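You operate a simulated robot arm through the tools that you are given. There is no shell and no other tool.

You run a simulated robot arm. Do the job below in one go: nothing can be reset, and whatever is moved stays where it is left.

JOB
Send the blue form to YARD in the port's carrier.

It is judged by the outcome, as a careful person would: the job done as asked, and still so three seconds after it is handed in. It fails if anything else is knocked over, pushed out of place, dropped, spilled or broken.

ROBOT AND FRAMES
A 7-joint arm with a two-finger parallel gripper, fixed in place. Base frame: the origin is at the foot of the arm, x ahead of it, y to its left, z up. Units: mm, degrees, N and s.
With the tool pointing down near the work surface it reaches from about 340 to 460 mm from the base axis. Its first joint turns from -66.0 to 66.0 degrees. Payload 1.57 kg.
The tool frame sits at the grasp point between the pads (the TCP): z along the fingers, y along the line on which they close. The tips reach 30 mm beyond it. The gripper opens to 110 mm. The fingers are 24 mm wide and 12 mm thick; the gripper's body (48 by 112 mm) begins 78 mm behind the TCP.
Orientation is that of the tool frame in the base frame, as [roll, pitch, yaw] about the fixed x, y, z axes, in that order (R = Rz(yaw) Ry(pitch) Rx(roll)). With the fingers straight down and closing along the base's y, the tool's x points along the base's -x, its y along +y and its z along -z.

CONTROLS
- The arm moves only by the tool jog_arm. Its argument "deltas" is a list that holds one entry, the list of rows, each a list of 7 numbers: the closure, from 0 (fully open) to 1 (shut), then the shift along the tool's x, y, z in mm, then the turn, a rotation vector about the tool's x, y, z in degrees. In form: [[[grip, x, y, z, ax, ay, az], ...]]. A call has 1 to 20 rows; each row shifts and turns the commanded pose from where the row before left it, along the tool's axes as they then stand. Rows are played at 5 a second. More than 50 mm and 8.6 degrees between two rows, or a gripper value outside its range, and nothing of the call is played. Where a pose cannot be reached the arm comes as near as it can. A force on the tool above 40 N (or 10 N above the force at the start of the call, whichever is more), or a blocked arm, ends the call early, and 0.2 s more pass. Each finger travels about 108 mm/s and halts on what it meets, pressing with about 30 N; the grip force reading is that of the motor and also rises with nothing between the fingers. The clock runs only during rows and for 0.2 s after the last one: add rows that do not move to give the fingers time. It gives the time, the measured TCP pose, the force on the tool (base axes), the opening and the grip force at its end, in the units of the frame above (readings bear some noise), with the torque about the TCP (base axes, N m) and any sound that the robot's microphone picked up.
- Cameras (640 x 400 px; columns grow to the right, rows downward): "scene" is fixed at [105, -388.7, 1374.1]; the picture's right is [1.00, 0.07, 0.00], its down [0.06, -0.82, -0.56] and it looks along [-0.04, 0.56, -0.83] (base axes); focal length 214 px, centre (320, 200). "wrist" rides on the gripper at [70, 16, -141] in the tool frame; the picture's right is [-0.23, 0.97, 0.00], its down [-0.86, -0.20, -0.48] and it looks along [-0.47, -0.11, 0.88] (tool axes); focal length 222 px, centre (320, 200). There is no depth. A picture from a camera that has moved, and an enlarged one, comes with that camera's place and axes in the base frame and with its lens.
- capture(camera): a new picture of that camera. No time passes.
- close_up(camera, box): a new picture of the part [left, top, right, bottom] of that camera's present view, enlarged. No time passes.
- close_job(): hands the job in; it is judged then, once.

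Nothing tells you positions but the pictures and the camera data. Unless the task says otherwise, let go and move clear before handing in.

The tools are called after "Emit:" as name(argument=value, ...) on one line, values as JSON. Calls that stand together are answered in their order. jog_arm: Moves the arm, as the interface text tells. Its arguments: {"type":"object","properties":{"deltas":{"type":"array","items":{"type":"array","items":{"type":"array","items":{"type":"number"}}}}},"required":["deltas"]} The other tools are called the same way: capture (camera) takes a picture; close_up (camera, box) takes an enlarged picture of a part of a camera's view; close_job () hands the job in.

At the start:

```text
time_s: 0.0
ee_pos: [355.6, 44.1, 1327.2]
ee_rot: [-180.0, 0.0, 180.0]
wrist_force: [-0.2, -0.4, 0.5]
torque: [-0.01, -0.01, 0.0]
gripper_width: 109.8
grasp_force: 0.1
```

scene: 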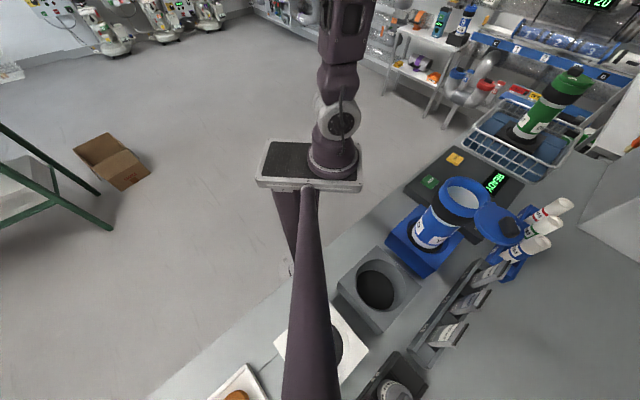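
wrist: 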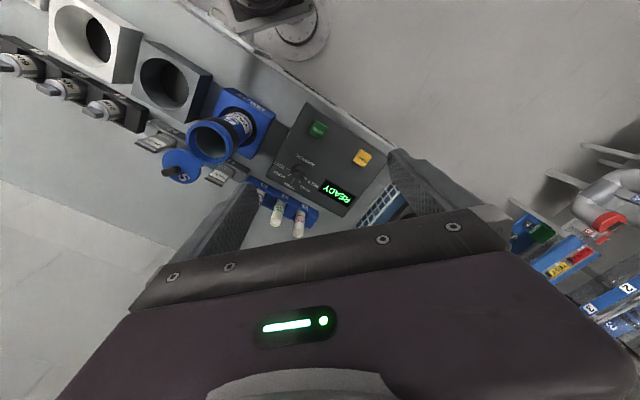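

The arm is high above a bench holding a tube-system port (blue carrier with lid), a panel with a READY display, and several other stands. I'll look closer at each area before moving.

Emit:
close_up(camera="scene", box=[380, 140, 600, 280])

Emit:
close_up(camera="scene", box=[180, 240, 500, 400])

Emit:
close_up(camera="wrist", box=[100, 60, 420, 260])

Emit:
close_up(camera="wrist", box=[0, 0, 240, 200])

Emit:
close_up(camera="scene", box=[380, 0, 640, 160])

```text
2.86 times, centred on (490, 210) of scene
camera zoom: at [105.0, -388.7, 1374.1], right [1.0, 0.07, 0.0], down [0.06, -0.82, -0.56], along [-0.04, 0.56, -0.83], focal length 613 px, centre (-166, 171)
```

zoom: 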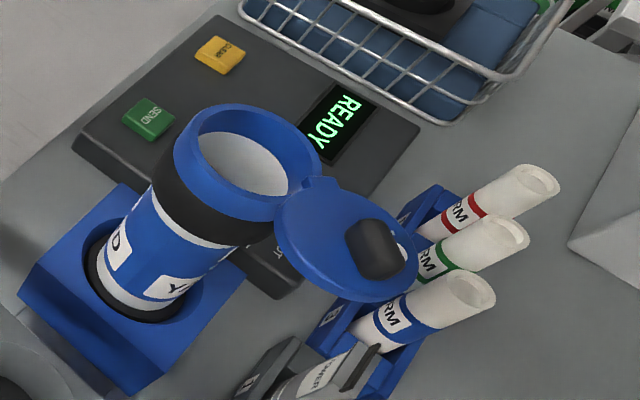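

```text
2.00 times, centred on (340, 320) of scene
camera zoom: at [105.0, -388.7, 1374.1], right [1.0, 0.07, 0.0], down [0.06, -0.82, -0.56], along [-0.04, 0.56, -0.83], focal length 429 px, centre (280, -40)
```

zoom: 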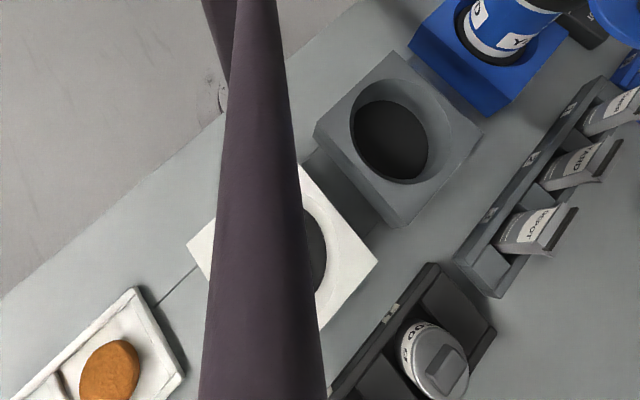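

```text
2.00 times, centred on (260, 160) of wrist
camera zoom: at [286.5, 60.2, 1467.6], right [0.23, 0.97, 0.0], down [0.86, -0.2, 0.48], along [0.47, -0.11, -0.88], focal length 444 px, centre (440, 280)
```

zoom: 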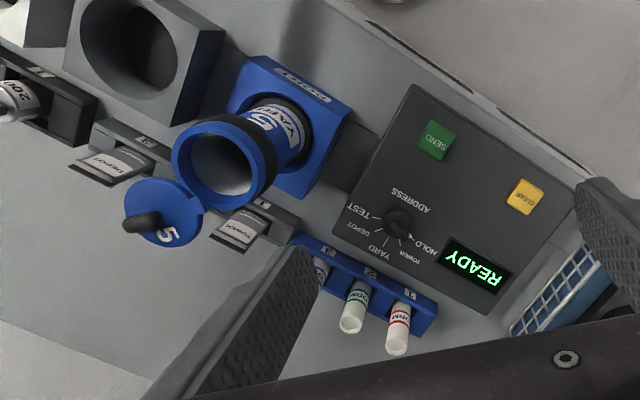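

```text
2.00 times, centred on (120, 100) of wrist
camera zoom: at [286.5, 60.2, 1467.6], right [0.23, 0.97, 0.0], down [0.86, -0.2, 0.48], along [0.47, -0.11, -0.88], focal length 444 px, centre (720, 400)
```

zoom: 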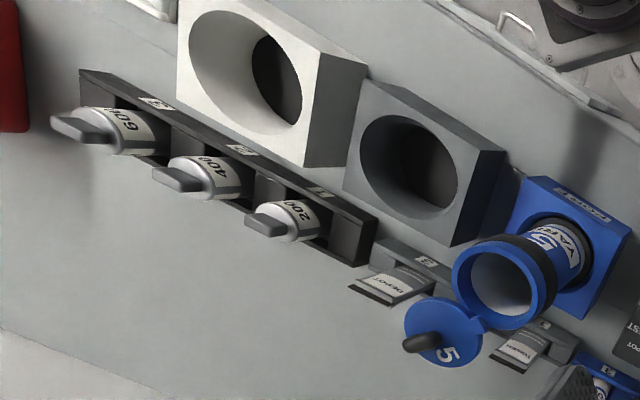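

```text
2.46 times, centred on (510, 80) of scene
camera zoom: at [105.0, -388.7, 1374.1], right [1.0, 0.07, 0.0], down [0.06, -0.82, -0.56], along [-0.04, 0.56, -0.83], focal length 528 px, centre (-148, 495)
```

zoom: 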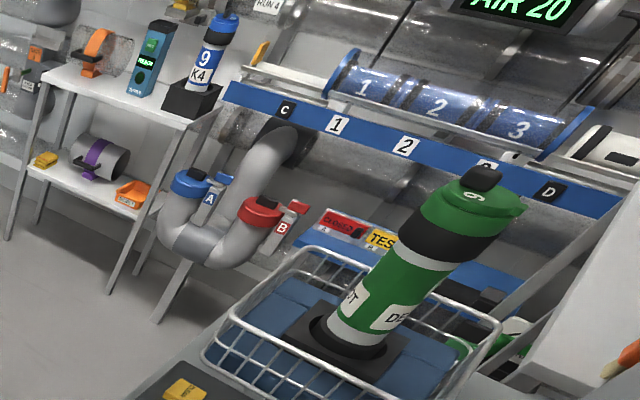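

The blue carrier stands in the port at roughly (350, -158) with its rim near z 1065, and its lid is swung to one side. The panel, with SEND, CLEAR and an address knob, is at z about 877, and the form rack lies further out. I'll move sideways at height for a better wrist view.

Emit:
jog_arm(deltas=[[[0, 0, -40, 0, 0, 0, 0], [0, 0, -40, 0, 0, 0, 0], [0, 0, -40, 0, 0, 0, 0], [0, 10, -40, 0, 0, 0, 0], [0, 10, -40, 0, 0, 0, 0], [0, 10, -30, 0, 0, 0, 0], [0, 0, 0, 0, 0, 0, 0]]])

Emit:
capture(camera="wrist")

Emit:
capture(camera="scene")

```text
time_s: 1.6
ee_pos: [326.1, -186.8, 1326.5]
ee_rot: [180.0, 0.0, -179.9]
wrist_force: [-0.3, -1.3, -0.3]
torque: [-0.01, -0.01, 0.0]
gripper_width: 109.8
grasp_force: 0.0
```

```text
taken
camera wrist: at [256.4, -169.9, 1466.8], right [0.23, 0.97, 0.0], down [0.86, -0.2, 0.48], along [0.47, -0.11, -0.88], focal length 222 px, centre (320, 200)
```

wrist: 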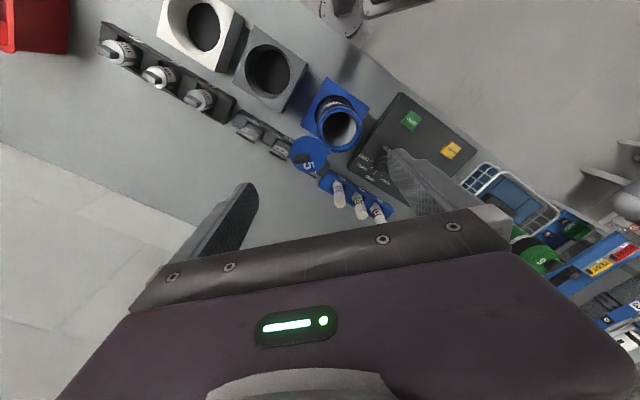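

```text
taken
```

scene: 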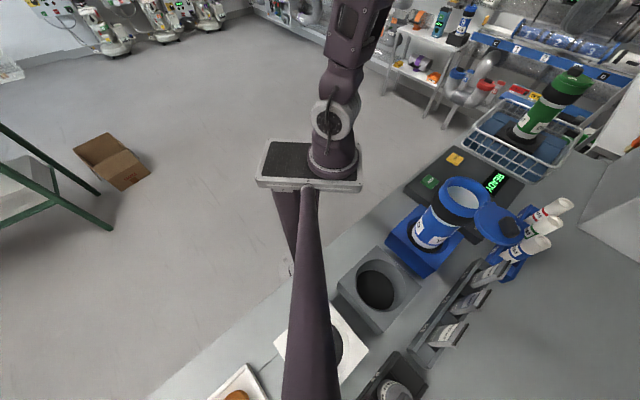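

The arm stands on a pedestal and the bench wraps around in front of it. I'll enlarge the new wrist view to read the labels.

Emit:
close_up(camera="wrist", box=[280, 70, 480, 220])

Emit:
close_up(camera="wrist", box=[90, 0, 330, 180])

Emit:
close_up(camera="scene", box=[440, 180, 590, 300])

Emit:
close_up(camera="scene", box=[470, 0, 640, 120])

Emit:
close_up(camera="wrist", box=[440, 140, 640, 360])

```text
2.67 times, centred on (380, 145) of wrist
camera zoom: at [256.4, -169.9, 1466.8], right [0.23, 0.97, 0.0], down [0.86, -0.2, 0.48], along [0.47, -0.11, -0.88], focal length 592 px, centre (160, 347)
```

zoom: 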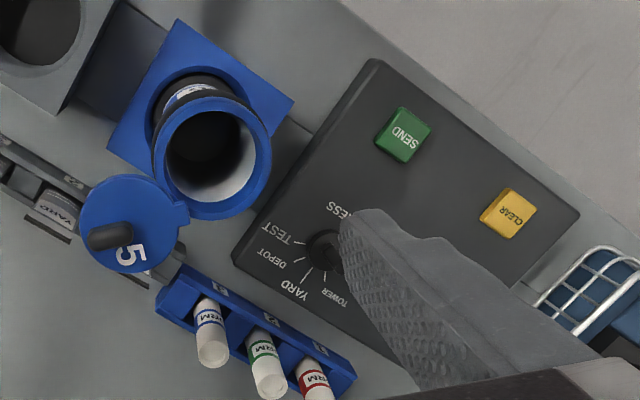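

```text
2.22 times, centred on (210, 90) of wrist
camera zoom: at [256.4, -169.9, 1466.8], right [0.23, 0.97, 0.0], down [0.86, -0.2, 0.48], along [0.47, -0.11, -0.88], focal length 494 px, centre (564, 444)
```

zoom: 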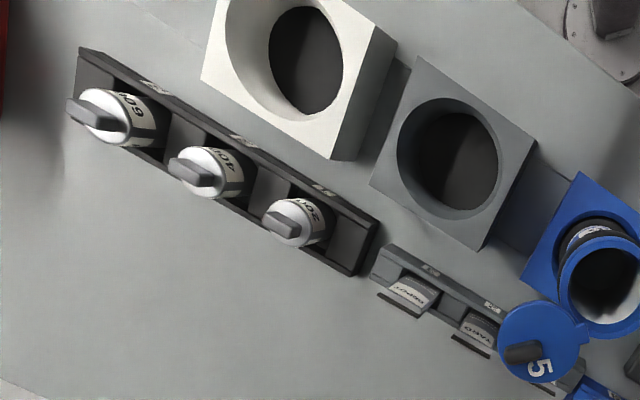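

```text
3.33 times, centred on (515, 240) of scene
camera zoom: at [105.0, -388.7, 1374.1], right [1.0, 0.07, 0.0], down [0.06, -0.82, -0.56], along [-0.04, 0.56, -0.83], focal length 715 px, centre (-330, 67)
```

zoom: 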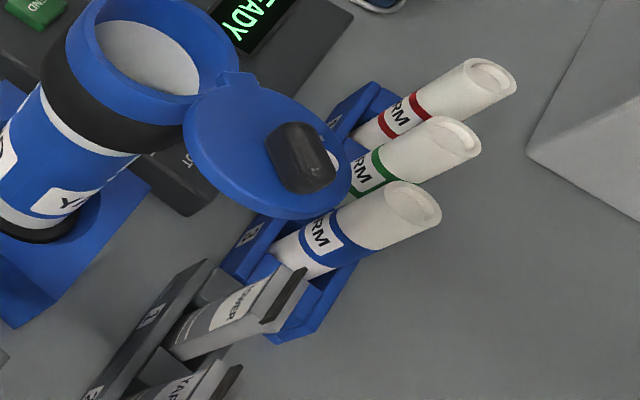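

```text
3.33 times, centred on (555, 60) of scene
camera zoom: at [105.0, -388.7, 1374.1], right [1.0, 0.07, 0.0], down [0.06, -0.82, -0.56], along [-0.04, 0.56, -0.83], focal length 715 px, centre (-463, 667)
```

zoom: 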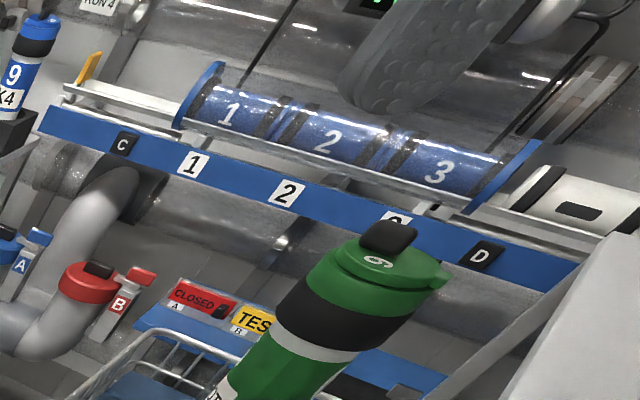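

```text
1.82 times, centred on (540, 250) of wrist
camera zoom: at [256.4, -169.9, 1466.8], right [0.23, 0.97, 0.0], down [0.86, -0.2, 0.48], along [0.47, -0.11, -0.88], focal length 404 px, centre (-80, 109)
```

zoom: 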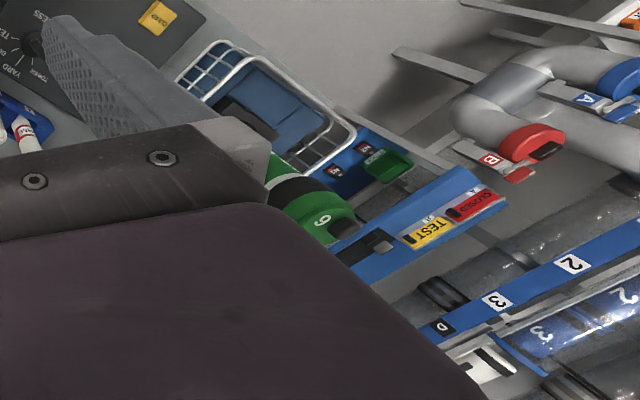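

The knob offers TEST, DEPOT, YARD, TOWER and HOLD, and the forms are rolls in a blue rack just beyond the lid. I'll bring the camera lower and in front of the panel to read the knob and its surroundings.

Emit:
jog_arm(deltas=[[[0, 5, 40, 20, 0, 0, 0], [0, 5, 40, 20, 0, 0, 0], [0, 5, 40, 20, 0, 0, 0], [0, 5, 40, 20, 0, 0, 0], [0, 6, 30, 20, 0, 0, 0], [0, 0, 0, 0, 0, 0, 0]]])

Emit:
capture(camera="wrist")

Emit:
close_up(camera="wrist", box=[180, 60, 400, 200])

```text
time_s: 3.0
ee_pos: [296.2, 4.1, 1226.4]
ee_rot: [-180.0, 0.0, 179.9]
wrist_force: [-0.4, 0.1, 0.0]
torque: [0.03, 0.0, 0.01]
gripper_width: 110.1
grasp_force: 0.1
```

```text
taken
camera wrist: at [228.7, 21.7, 1367.1], right [0.23, 0.97, 0.0], down [0.85, -0.2, 0.48], along [0.47, -0.11, -0.88], focal length 222 px, centre (320, 200)
```

wrist: 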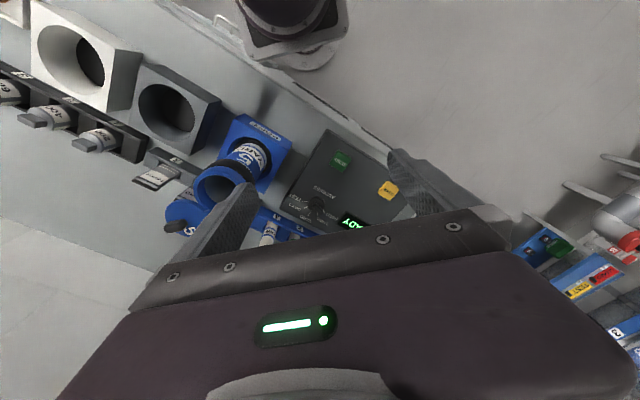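

```text
2.86 times, centred on (290, 130) of wrist
camera zoom: at [228.7, 21.7, 1367.1], right [0.23, 0.97, 0.0], down [0.85, -0.2, 0.48], along [0.47, -0.11, -0.88], focal length 635 px, centre (406, 400)
```

zoom: 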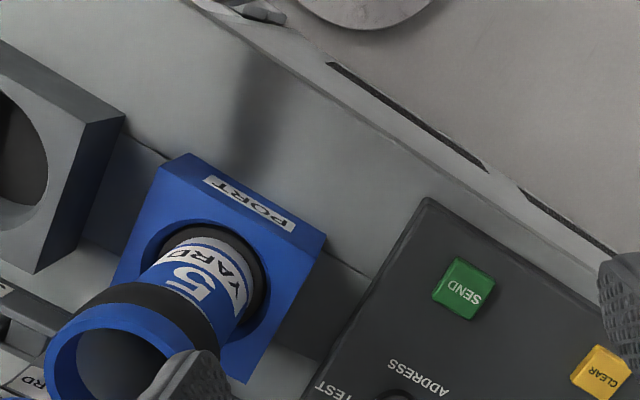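

SEND triangulates consistently to about (401, 29, 877). I'll move outward so the knob and the form rack come into the clear upper part of the wrist view.

Emit:
jog_arm(deltas=[[[0, -40, -10, 0, 0, 0, 0], [0, -40, -10, 0, 0, 0, 0], [0, -40, -10, 0, 0, 0, 0], [0, -20, 0, 0, 0, 0, 0], [0, 0, 0, 0, 0, 0, 0]]])

Emit:
capture(camera="wrist")

Emit:
close_up(camera="wrist", box=[240, 80, 400, 200])

Emit:
close_up(camera="wrist", box=[80, 60, 280, 220])

```text
time_s: 4.2
ee_pos: [439.3, -25.3, 1226.6]
ee_rot: [-179.9, 0.0, 180.0]
wrist_force: [0.3, -0.5, 0.9]
torque: [0.01, -0.02, -0.01]
gripper_width: 109.8
grasp_force: 0.0
```

```text
taken
camera wrist: at [370.5, -9.2, 1368.1], right [0.23, 0.97, 0.0], down [0.85, -0.2, 0.48], along [0.47, -0.11, -0.88], focal length 222 px, centre (320, 200)
```

wrist: 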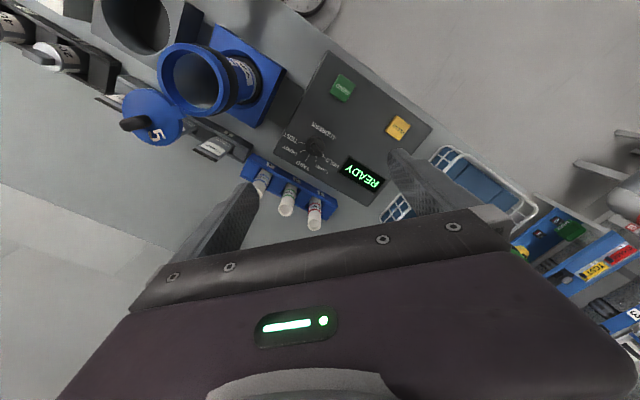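

```text
3.33 times, centred on (320, 140) of wrist
camera zoom: at [370.5, -9.2, 1368.1], right [0.23, 0.97, 0.0], down [0.85, -0.2, 0.48], along [0.47, -0.11, -0.88], focal length 740 px, centre (320, 400)
```

zoom: 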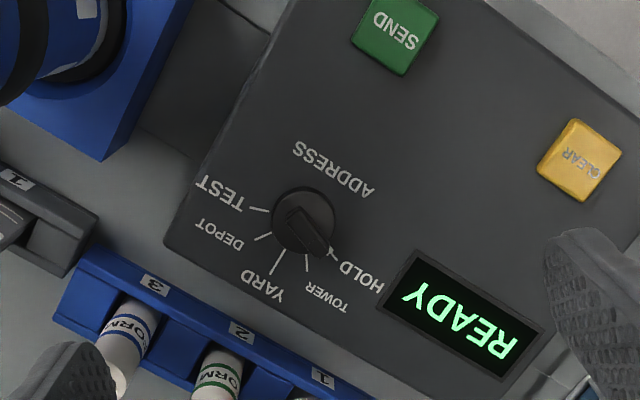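

```text
2.50 times, centred on (180, 140) of wrist
camera zoom: at [370.5, -9.2, 1368.1], right [0.23, 0.97, 0.0], down [0.85, -0.2, 0.48], along [0.47, -0.11, -0.88], focal length 555 px, centre (670, 350)
```

zoom: 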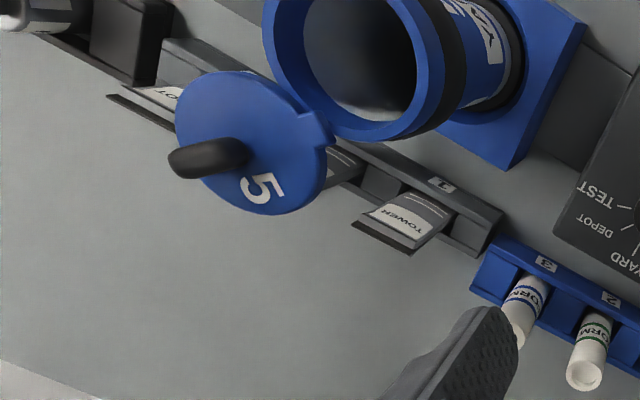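

The knob (about 40 mm across, centred near (492, -49)) currently points at HOLD, and YARD is about 62° clockwise from there. Next I'll put the camera right above the carrier and lid to measure the rim, pivot and handle.

Emit:
jog_arm(deltas=[[[0, 8, -40, 0, 0, 0, 0], [0, 8, -40, 0, 0, 0, 0], [0, 8, -40, 0, 0, 0, 0], [0, 0, -29, 0, 0, 0, 0], [0, 0, 0, 0, 0, 0, 0]]])

Emit:
capture(camera="wrist")

Emit:
close_up(camera="wrist", box=[220, 30, 380, 150])

Emit:
close_up(camera="wrist", box=[260, 110, 420, 230])

```text
time_s: 5.4
ee_pos: [414.1, -175.4, 1227.0]
ee_rot: [-180.0, -0.1, -179.9]
wrist_force: [-0.1, -1.3, 0.0]
torque: [-0.02, 0.04, 0.01]
gripper_width: 110.0
grasp_force: 0.1
```

```text
taken
camera wrist: at [345.2, -158.3, 1368.6], right [0.23, 0.97, 0.0], down [0.86, -0.2, 0.48], along [0.47, -0.11, -0.88], focal length 222 px, centre (320, 200)
```

wrist: 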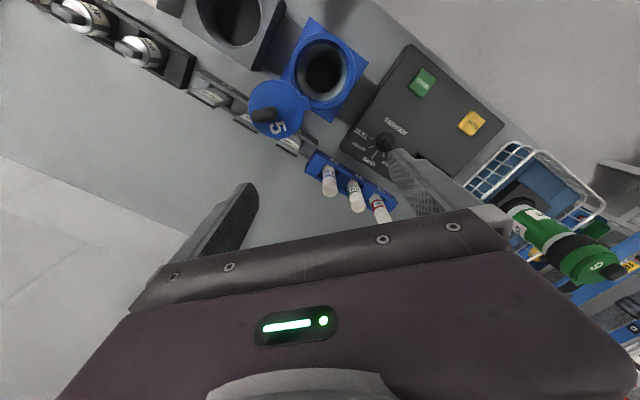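

```text
3.33 times, centred on (300, 90) of wrist
camera zoom: at [345.2, -158.3, 1368.6], right [0.23, 0.97, 0.0], down [0.86, -0.2, 0.48], along [0.47, -0.11, -0.88], focal length 740 px, centre (387, 567)
```

zoom: 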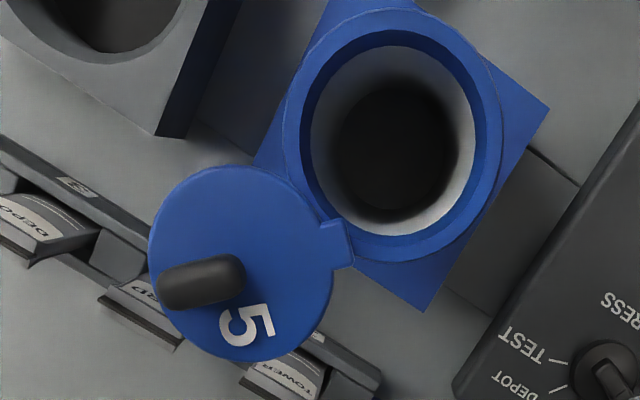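

```text
3.33 times, centred on (340, 170) of wrist
camera zoom: at [345.2, -158.3, 1368.6], right [0.23, 0.97, 0.0], down [0.86, -0.2, 0.48], along [0.47, -0.11, -0.88], focal length 740 px, centre (253, 300)
```

zoom: 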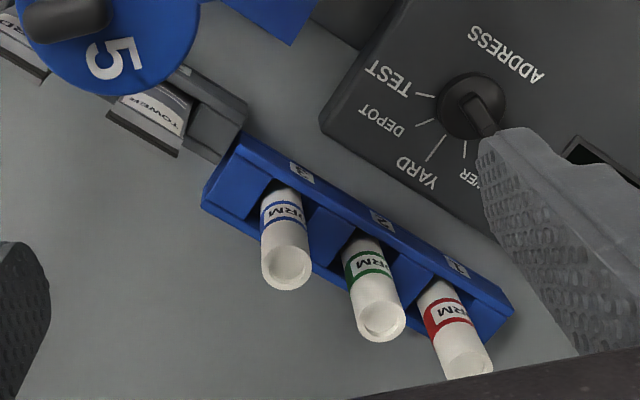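

Measured so far:

| Item | Position (mm) | Notes |
|---|---|---|
| Carrier axis | ≈ (340, -156) | rim z ≈ 1068, about 76 mm outer |
| Lid | ≈ (365, -219) | swung horizontally, pivot at rim near (367, -182) |
| Blue form | ≈ (541, -184) | slot 3, standing upright, top z ≈ 970, radius about 570 |

The blue form is beyond straight-down reach, so I'll tilt the tool outward about 30° at a safe height and see how far the arm can go.

Emit:
jog_arm(deltas=[[[0, 0, 0, 0, 0, 0, 6.33], [0, 0, 0, 0, 0, 0, 6.33], [0, 0, 0, 0, 0, 0, 6.33], [0, 0, 0, 0, 0, -7.5, 0], [0, 0, 0, 0, 0, -7.5, 0], [0, 0, 0, 0, 0, -7.5, 0], [0, 0, 0, 0, 0, -7.5, 0], [0, 0, 0, 0, 0, 0, 0]]])

Emit:
close_up(camera="scene", box=[400, 160, 580, 330])

Emit:
capture(camera="wrist")

```text
time_s: 7.2
ee_pos: [415.8, -176.4, 1226.8]
ee_rot: [180.0, 30.1, 161.0]
wrist_force: [-0.3, -0.1, -0.3]
torque: [0.0, 0.0, 0.0]
gripper_width: 110.1
grasp_force: 0.0
```

```text
2.35 times, centred on (490, 245) of scene
camera zoom: at [105.0, -388.7, 1374.1], right [1.0, 0.07, 0.0], down [0.06, -0.82, -0.56], along [-0.04, 0.56, -0.83], focal length 505 px, centre (-80, 94)
```

zoom: 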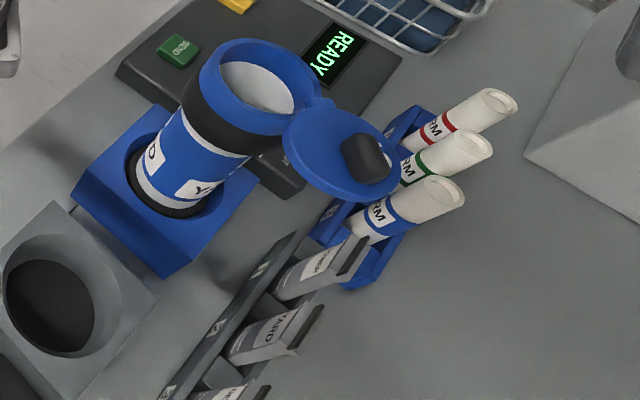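

```text
taken
camera wrist: at [297.6, -117.1, 1314.1], right [0.5, 0.86, 0.11], down [0.41, -0.35, 0.84], along [0.76, -0.38, -0.53], focal length 222 px, centre (320, 200)
```

wrist: 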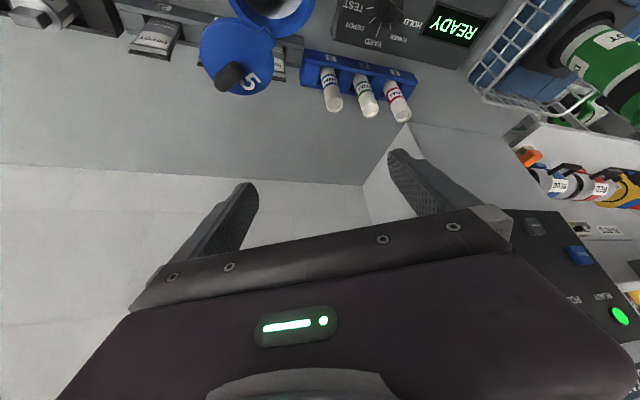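

The tilt worked cleanly. I'll now move outward and down at a safe height toward a point above the blue form to check the reach.

Emit:
jog_arm(deltas=[[[0, -16.6, 8, 31.8, 0, 0, 0], [0, -16.6, 8, 31.8, 0, 0, 0], [0, -16.6, 8, 31.8, 0, 0, 0], [0, -16.6, 8, 31.8, 0, 0, 0], [0, 0, 0, 0, 0, 0, 0]]])

Emit:
capture(camera="wrist")

Emit:
capture(camera="scene")

```text
time_s: 8.4
ee_pos: [540.1, -181.6, 1148.2]
ee_rot: [-179.9, 30.1, 161.0]
wrist_force: [0.2, 0.1, 0.5]
torque: [0.0, 0.01, 0.01]
gripper_width: 109.9
grasp_force: 0.1
```

```text
taken
camera wrist: at [422.2, -123.4, 1236.0], right [0.5, 0.86, 0.11], down [0.41, -0.35, 0.84], along [0.76, -0.38, -0.53], focal length 222 px, centre (320, 200)
```

wrist: 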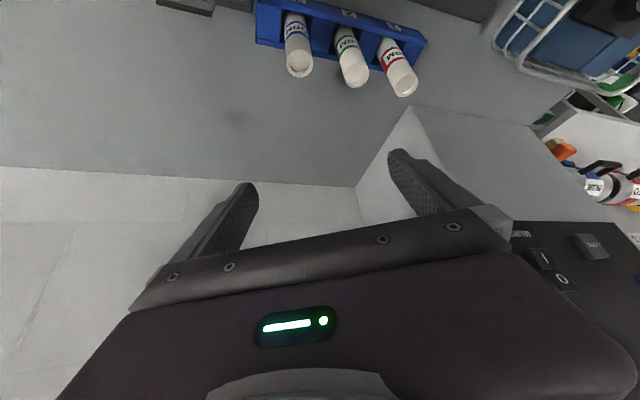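

```text
taken
```

scene: 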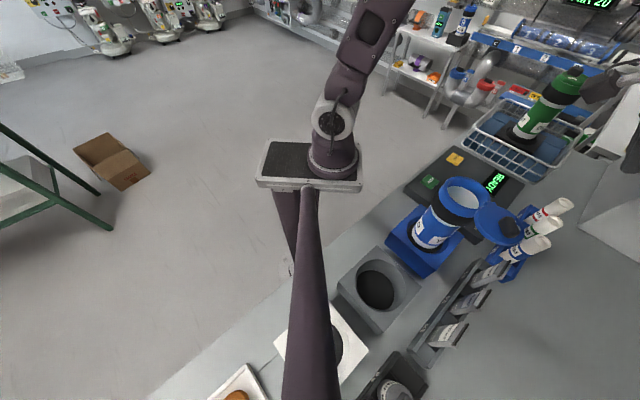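

The pose was reached at 30° tilt. I'll zoom in to refine the blue form's position.

Emit:
close_up(camera="wrist", box=[230, 0, 430, 120])

```text
3.20 times, centred on (330, 60) of wrist
camera zoom: at [422.2, -123.4, 1236.0], right [0.5, 0.86, 0.11], down [0.41, -0.35, 0.84], along [0.76, -0.38, -0.53], focal length 711 px, centre (288, 648)
```

zoom: 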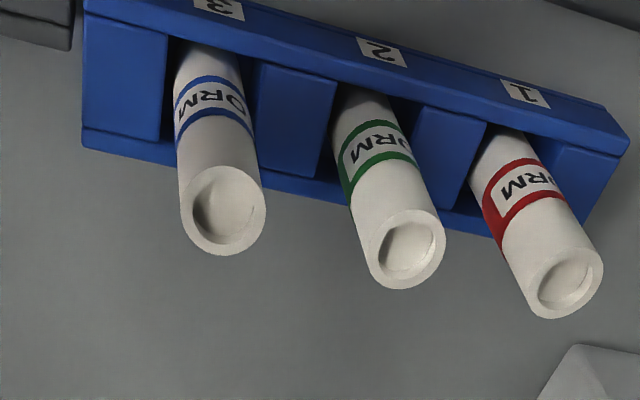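

The form axis is at (538.5, -185), top z 970, diameter about 30 mm, and the rack's top is near z 880. I'll descend to just above the form and narrow the opening, then see how much I can reduce the tilt there.

Emit:
jog_arm(deltas=[[[0.2, 23, -1.2, 39.8, 0, 0, 0], [0.4, 23, -1.2, 39.8, 0, 0, 0], [0.42, 23, -1.2, 39.8, 0, 0, 0], [0.42, 0, 0, 0, 0, 0, 0], [0.42, 0, 0, 0, 0, 5, 0], [0.42, 0, 0, 0, 0, 5, 0], [0.42, 0, 0, 0, 0, 0, 0]]])

Emit:
capture(camera="wrist")

```text
time_s: 10.0
ee_pos: [538.0, -188.4, 1011.5]
ee_rot: [-180.0, 19.8, 160.9]
wrist_force: [0.0, 1.4, -0.2]
torque: [0.01, -0.02, -0.02]
gripper_width: 63.9
grasp_force: 0.1
```

```text
taken
camera wrist: at [437.0, -135.2, 1119.6], right [0.52, 0.85, 0.08], down [0.54, -0.4, 0.74], along [0.66, -0.34, -0.67], focal length 222 px, centre (320, 200)
```

wrist: 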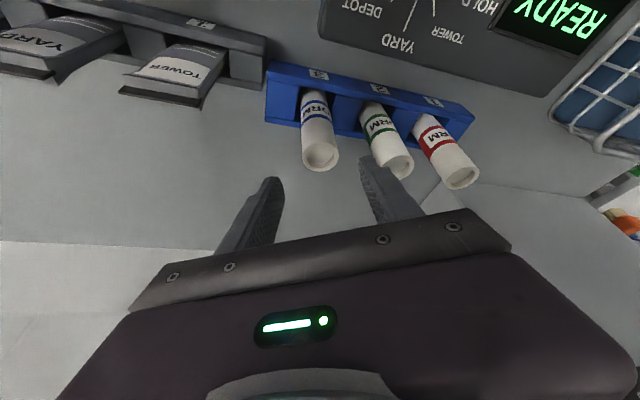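

At 20° tilt the arm still reaches. I'll try 10°.

Emit:
jog_arm(deltas=[[[0.42, 0, 0, 0, 0, 5, 0], [0.42, 0, 0, 0, 0, 5, 0], [0.42, 0, 0, 0, 0, 0, 0], [0.42, 0, 0, 0, 0, 0, 0]]])

Emit:
capture(camera="wrist")

```text
time_s: 11.0
ee_pos: [539.1, -188.2, 1011.4]
ee_rot: [-179.9, 10.0, 161.0]
wrist_force: [0.3, -0.3, 0.2]
torque: [0.0, -0.01, 0.0]
gripper_width: 63.9
grasp_force: 0.0
```

```text
taken
camera wrist: at [456.6, -141.9, 1138.0], right [0.53, 0.85, 0.04], down [0.65, -0.44, 0.62], along [0.54, -0.3, -0.78], focal length 222 px, centre (320, 200)
```

wrist: 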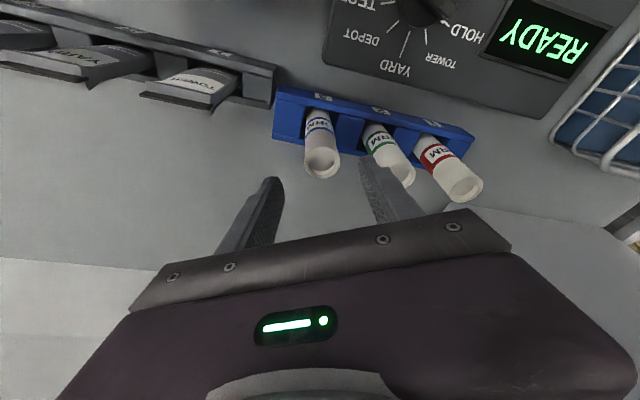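

10° works too, which will keep the form nearly in line with the tool. I'll check the fine alignment with a close-up before descending.

Emit:
close_up(camera="wrist", box=[230, 80, 430, 220])

```text
2.86 times, centred on (330, 150) of wrist
camera zoom: at [456.6, -141.9, 1138.0], right [0.53, 0.85, 0.04], down [0.65, -0.44, 0.62], along [0.54, -0.3, -0.78], focal length 635 px, centre (291, 343)
```

zoom: 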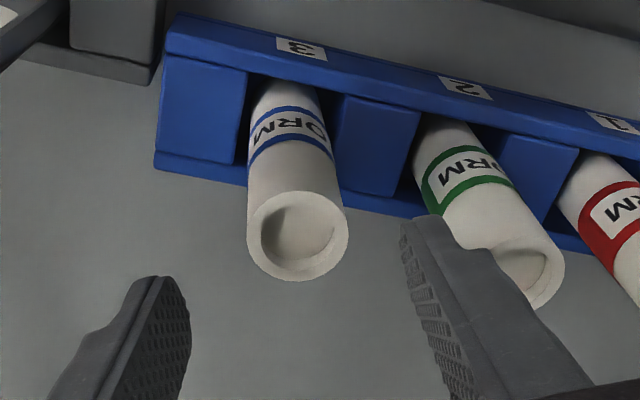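

The form lies about 3 mm to the tool's +y and is otherwise on line. I'll descend around it with a 55 mm opening, then close.

Emit:
jog_arm(deltas=[[[0.5, 0, 3.2, 0, 0, 0, 0], [0.5, 3.55, 0, 20.15, 0, 0, 0], [0.5, 3.55, 0, 20.15, 0, 0, 0], [0.5, 3.6, 0, 20.2, 0, 0, 0], [0.5, 0, 0, 0, 0, 0, 0]]])

Emit:
capture(camera="wrist")

Emit:
close_up(camera="wrist", box=[230, 60, 430, 200])

```text
time_s: 12.2
ee_pos: [539.8, -184.8, 951.1]
ee_rot: [-180.0, 10.0, 160.9]
wrist_force: [-0.3, 0.9, -0.4]
torque: [-0.03, 0.0, -0.01]
gripper_width: 55.0
grasp_force: 0.1
```

```text
taken
camera wrist: at [458.1, -138.7, 1077.4], right [0.53, 0.85, 0.04], down [0.65, -0.44, 0.62], along [0.54, -0.3, -0.78], focal length 222 px, centre (320, 200)
```

wrist: 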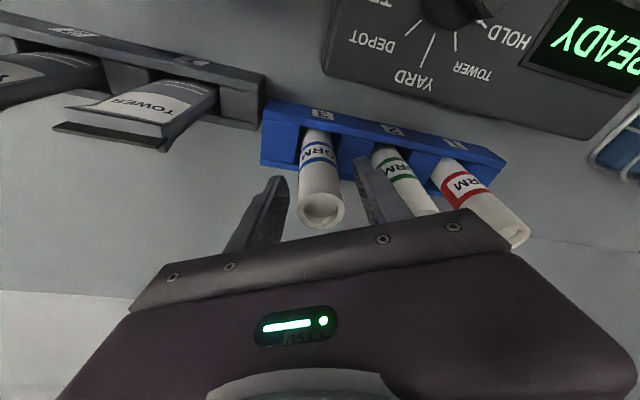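

```text
2.86 times, centred on (330, 130) of wrist
camera zoom: at [458.1, -138.7, 1077.4], right [0.53, 0.85, 0.04], down [0.65, -0.44, 0.62], along [0.54, -0.3, -0.78], focal length 635 px, centre (291, 400)
```

zoom: 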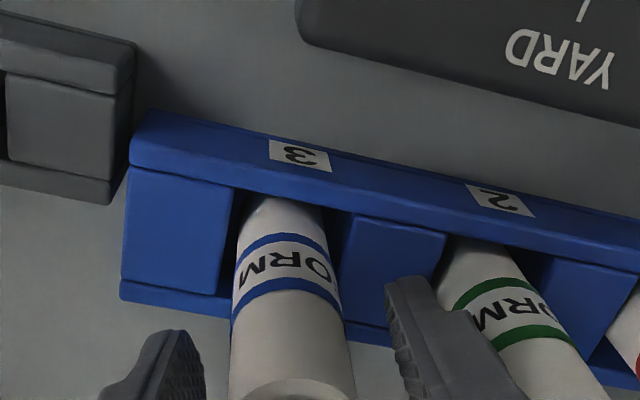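

The blue form is centred between the fingers. I'll close on it.

Emit:
jog_arm(deltas=[[[0.65, 0, 0, 0, 0, 0, 0], [0.8, 0, 0, 0, 0, 0, 0], [1, 0, 0, 0, 0, 0, 0], [1, 0, 0, 0, 0, 0, 0], [1, 0, 0, 0, 0, 0, 0]]])

```text
time_s: 13.4
ee_pos: [540.6, -185.0, 951.1]
ee_rot: [-179.9, 10.0, 161.1]
wrist_force: [0.2, -0.5, 0.4]
torque: [-0.02, -0.02, 0.0]
gripper_width: 27.8
grasp_force: 30.2
```

The form is gripped at about 28 mm with 30 N. I'll lift it straight up, well above the carrier rim.

Emit:
jog_arm(deltas=[[[1, -1.74, 0, -9.85, 0, 0, 0], [1, -3.47, 0, -19.7, 0, 0, 0], [1, -6.95, 0, -39.4, 0, 0, 0], [1, -6.95, 0, -39.4, 0, 0, 0], [1, -6.95, 0, -39.4, 0, 0, 0], [1, -6.95, 0, -39.4, 0, 0, 0], [1, -6.95, 0, -39.4, 0, 0, 0], [1, -3.47, 0, -19.7, 0, 0, 0], [1, 0, 0, 0, 0, 0, 0]]])

Emit:
capture(camera="wrist")

Emit:
capture(camera="scene")

```text
time_s: 15.4
ee_pos: [541.6, -185.8, 1200.2]
ee_rot: [180.0, 9.9, 161.1]
wrist_force: [0.0, 0.0, -0.6]
torque: [-0.01, -0.02, -0.01]
gripper_width: 28.2
grasp_force: 29.7
```

```text
taken
camera wrist: at [459.6, -139.0, 1327.6], right [0.53, 0.85, 0.04], down [0.65, -0.44, 0.62], along [0.54, -0.3, -0.78], focal length 222 px, centre (320, 200)
```

wrist: 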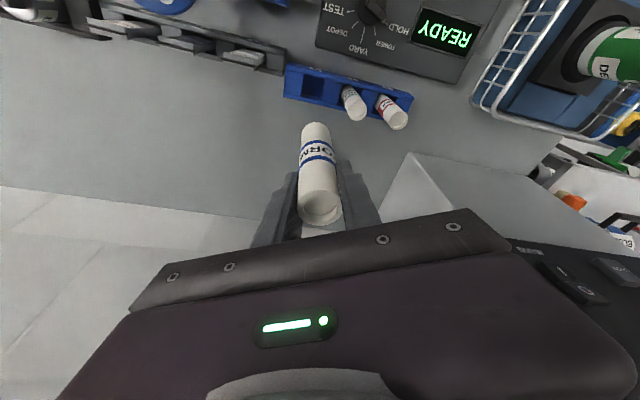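

```text
taken
```

scene: 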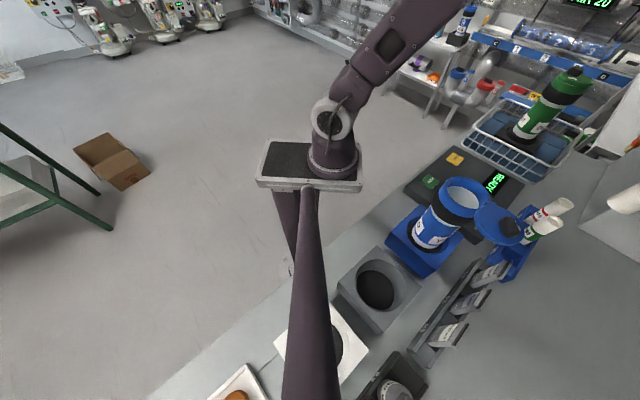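

The blue form is held and its slot is empty, and the other two forms are undisturbed. I'll carry it inward at height and view the carrier mouth from straight above to pin down its centre and bore.

Emit:
jog_arm(deltas=[[[1, 34.8, -17.5, -11.2, 0, 0, 0], [1, 34.8, -17.5, -11.2, 0, 0, 0], [1, 34.7, -17.4, -11.2, 0, 0, 0], [1, 0, 0, 0, 0, 0, 0]]])

Emit:
capture(camera="wrist")

Emit:
close_up(camera="wrist", box=[240, 20, 400, 140])

Emit:
close_up(camera="wrist", box=[240, 100, 400, 240])

```text
time_s: 16.4
ee_pos: [420.6, -202.7, 1214.3]
ee_rot: [179.9, 10.0, 161.0]
wrist_force: [0.1, 0.1, -0.4]
torque: [0.01, -0.02, -0.03]
gripper_width: 28.0
grasp_force: 30.2
```

```text
taken
camera wrist: at [339.1, -155.7, 1341.6], right [0.53, 0.85, 0.04], down [0.65, -0.44, 0.62], along [0.54, -0.3, -0.78], focal length 222 px, centre (320, 200)
```

wrist: 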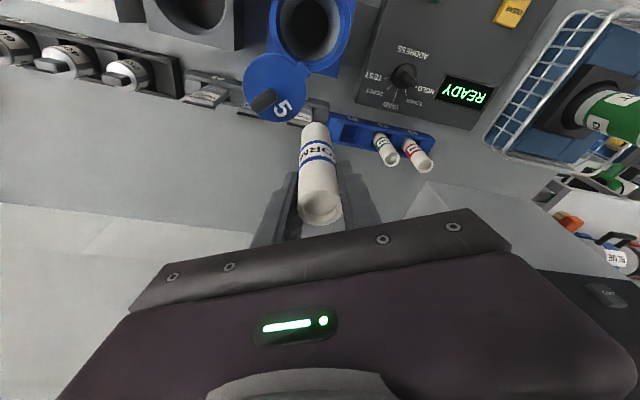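

```text
3.33 times, centred on (320, 80) of wrist
camera zoom: at [339.1, -155.7, 1341.6], right [0.53, 0.85, 0.04], down [0.65, -0.44, 0.62], along [0.54, -0.3, -0.78], focal length 740 px, centre (320, 600)
```

zoom: 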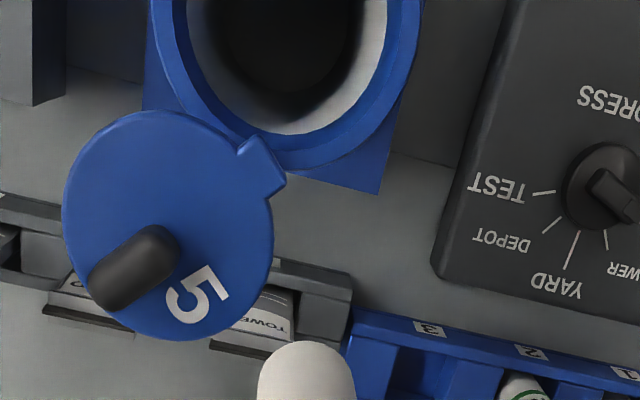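

```text
2.86 times, centred on (320, 170) of wrist
camera zoom: at [339.1, -155.7, 1341.6], right [0.53, 0.85, 0.04], down [0.65, -0.44, 0.62], along [0.54, -0.3, -0.78], focal length 635 px, centre (320, 286)
```

zoom: 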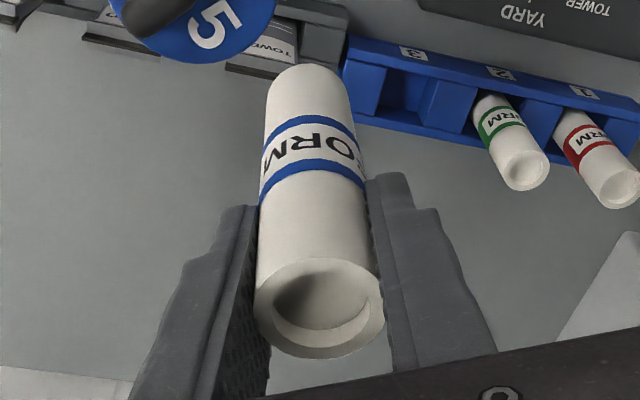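

The bore is about 60 mm, so the fingers shouldn't go deep into it. I'll hold the tips at rim level and let the form slide down from there. First a close-up from the scene camera to check the rim height.

Emit:
close_up(camera="scene", box=[430, 165, 530, 245])

```text
5.00 times, centred on (480, 205) of scene
camera zoom: at [104.9, -388.7, 1374.1], right [1.0, 0.07, 0.0], down [0.06, -0.82, -0.56], along [-0.04, 0.56, -0.83], focal length 1072 px, centre (-480, 175)
```

zoom: 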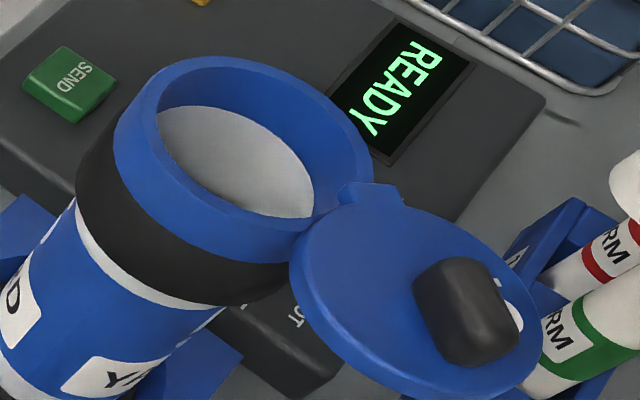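

The rim is around z 1070–1078, and the form clears everything at this height. I'll move it over the carrier axis and check before lowering.

Emit:
jog_arm(deltas=[[[1, 30.1, 6.1, -5.3, 0, 0, 0], [1, 30.1, 6.1, -5.3, 0, 0, 0], [1, 30.0, 6.2, -5.3, 0, 0, 0], [1, 0, 0, 0, 0, 0, 0], [1, 0, 0, 0, 0, 0, 0]]])

Emit:
capture(camera="wrist")

Emit:
close_up(camera="scene", box=[400, 40, 600, 240])

```text
time_s: 17.6
ee_pos: [338.6, -151.9, 1214.0]
ee_rot: [179.9, 10.0, 160.9]
wrist_force: [0.4, 0.7, 1.0]
torque: [0.0, 0.0, 0.03]
gripper_width: 28.1
grasp_force: 29.9
```

```text
taken
camera wrist: at [257.8, -105.8, 1340.5], right [0.53, 0.85, 0.04], down [0.65, -0.44, 0.62], along [0.54, -0.3, -0.78], focal length 222 px, centre (320, 200)
```

wrist: 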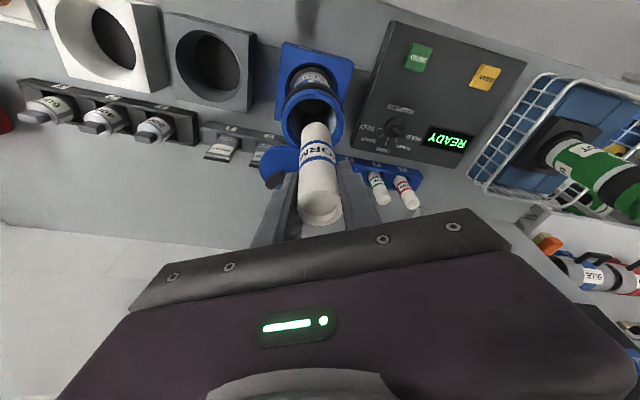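

```text
2.00 times, centred on (500, 140) of scene
camera zoom: at [105.0, -388.7, 1374.1], right [1.0, 0.07, 0.0], down [0.06, -0.82, -0.56], along [-0.04, 0.56, -0.83], focal length 429 px, centre (-40, 320)
```

zoom: 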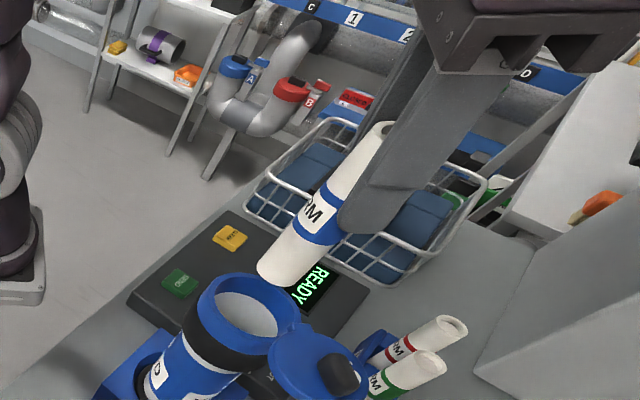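

The form hangs nearly over the mouth. I'll zoom in to verify the lateral alignment before lowering.

Emit:
close_up(camera="wrist", box=[250, 60, 410, 180])

```text
3.33 times, centred on (330, 120) of wrist
camera zoom: at [257.8, -105.8, 1340.5], right [0.53, 0.85, 0.04], down [0.65, -0.44, 0.62], along [0.54, -0.3, -0.78], focal length 740 px, centre (287, 467)
```

zoom: 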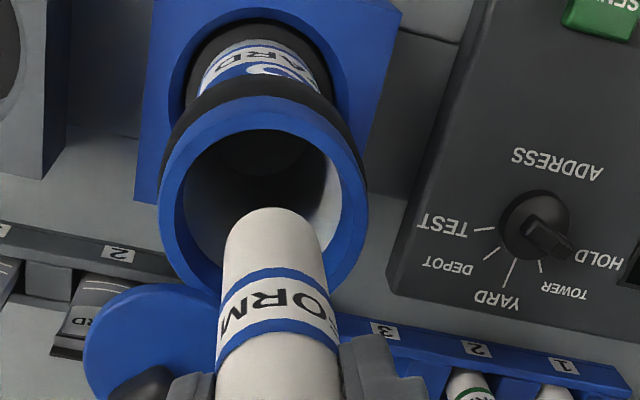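

The mouth centre comes out at about (337, -152), and the TCP is at (338.6, -151.9), so the alignment is good. I'll lower the form part-way into the mouth.

Emit:
jog_arm(deltas=[[[1, 2.6, 0, 14.8, 0, 0, 0], [1, 2.6, 0, 14.8, 0, 0, 0], [1, 2.6, 0, 14.8, 0, 0, 0], [1, 2.6, 0, 14.8, 0, 0, 0], [1, 0, 0, 0, 0, 0, 0]]])

Emit:
capture(camera="wrist")

Emit:
close_up(camera="scene", box=[400, 80, 560, 240])

```text
time_s: 18.8
ee_pos: [339.5, -152.3, 1154.3]
ee_rot: [-180.0, 10.1, 160.9]
wrist_force: [1.4, 0.0, 0.6]
torque: [0.02, -0.02, -0.01]
gripper_width: 28.1
grasp_force: 29.8
```

```text
taken
camera wrist: at [257.8, -106.7, 1281.5], right [0.53, 0.85, 0.04], down [0.65, -0.44, 0.62], along [0.54, -0.3, -0.78], focal length 222 px, centre (320, 200)
```

wrist: 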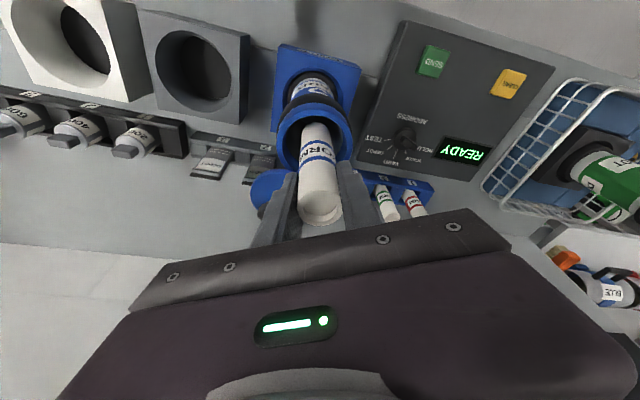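

```text
2.50 times, centred on (480, 160) of scene
camera zoom: at [105.0, -388.7, 1374.1], right [1.0, 0.07, 0.0], down [0.06, -0.82, -0.56], along [-0.04, 0.56, -0.83], focal length 536 px, centre (-80, 300)
```

zoom: 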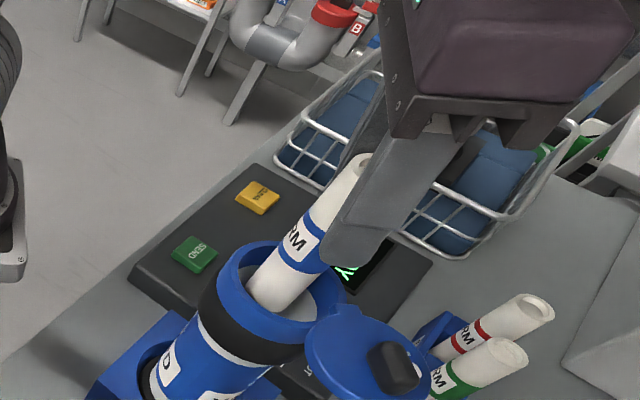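

The form's lower end is inside the mouth with clearance all round. I'll lower another 36 mm.

Emit:
jog_arm(deltas=[[[1, 2.1, 0, 11.8, 0, 0, 0], [1, 2.1, 0, 11.8, 0, 0, 0], [1, 2.1, 0, 11.8, 0, 0, 0], [1, 0, 0, 0, 0, 0, 0]]])

Emit:
close_up(camera="wrist", box=[240, 60, 400, 240])

Emit:
close_up(camera="scene", box=[430, 130, 550, 250])

```text
time_s: 19.8
ee_pos: [339.8, -152.3, 1119.7]
ee_rot: [180.0, 10.0, 161.0]
wrist_force: [0.8, -0.8, -0.7]
torque: [0.02, 0.02, -0.01]
gripper_width: 28.1
grasp_force: 30.0
```

```text
2.22 times, centred on (320, 150) of wrist
camera zoom: at [257.3, -106.3, 1245.1], right [0.53, 0.85, 0.04], down [0.65, -0.44, 0.62], along [0.54, -0.3, -0.78], focal length 494 px, centre (320, 311)
```

zoom: 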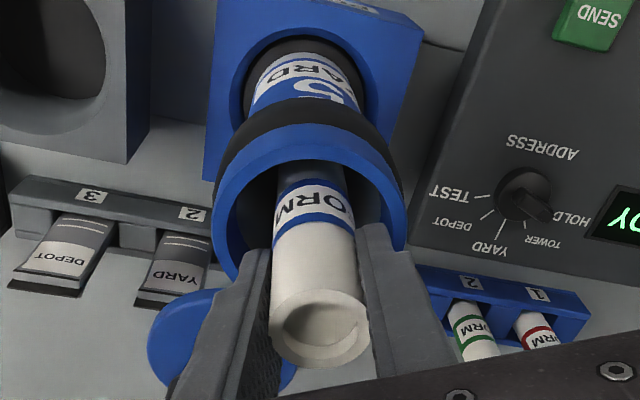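

```text
3.33 times, centred on (490, 190) of scene
camera zoom: at [105.0, -388.7, 1374.1], right [1.0, 0.07, 0.0], down [0.06, -0.82, -0.56], along [-0.04, 0.56, -0.83], focal length 715 px, centre (-247, 233)
```

zoom: 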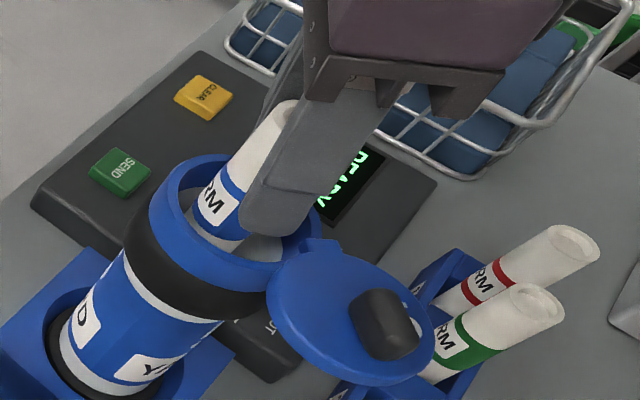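

The form is about 60 mm inside and the tips are just above the rim. I'll lower a little more and then open enough to release it.

Emit:
jog_arm(deltas=[[[1, 1.4, 0, 7.9, 0, 0, 0], [1, 0, 0, 0, 0, 0, 0], [0.7, 0, 0, 0, 0, 0, 0], [0.55, 0, 0, 0, 0, 0, 0], [0.5, 0, 0, 0, 0, 0, 0], [0.5, 0, 0, 0, 0, 0, 0]]])

Emit:
close_up(camera="wrist", box=[240, 60, 400, 240])

Emit:
close_up(camera="scene", box=[430, 130, 550, 250])

```text
time_s: 21.2
ee_pos: [339.4, -151.3, 1111.8]
ee_rot: [-179.9, 10.0, 161.1]
wrist_force: [0.2, 0.3, -0.5]
torque: [-0.01, -0.01, 0.02]
gripper_width: 55.1
grasp_force: 0.1
```

```text
2.22 times, centred on (320, 150) of wrist
camera zoom: at [257.7, -105.9, 1238.6], right [0.53, 0.85, 0.04], down [0.65, -0.44, 0.62], along [0.54, -0.3, -0.78], focal length 494 px, centre (320, 311)
```

zoom: 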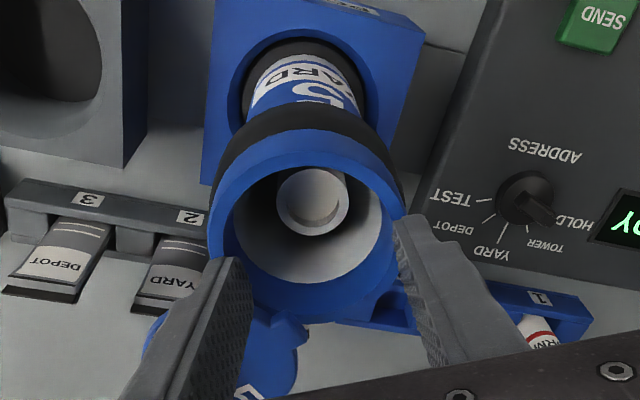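

```text
3.33 times, centred on (490, 190) of scene
camera zoom: at [105.0, -388.7, 1374.1], right [1.0, 0.07, 0.0], down [0.06, -0.82, -0.56], along [-0.04, 0.56, -0.83], focal length 715 px, centre (-247, 233)
```

zoom: 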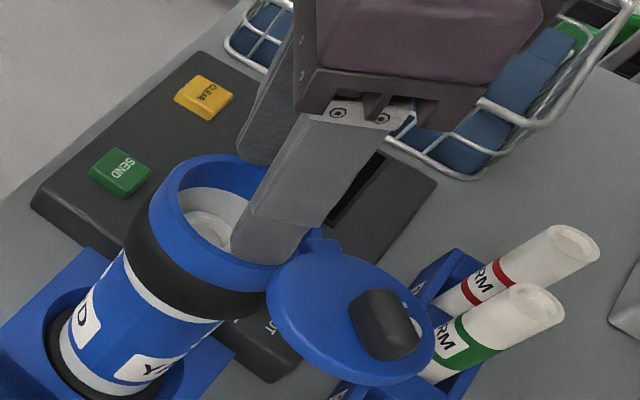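

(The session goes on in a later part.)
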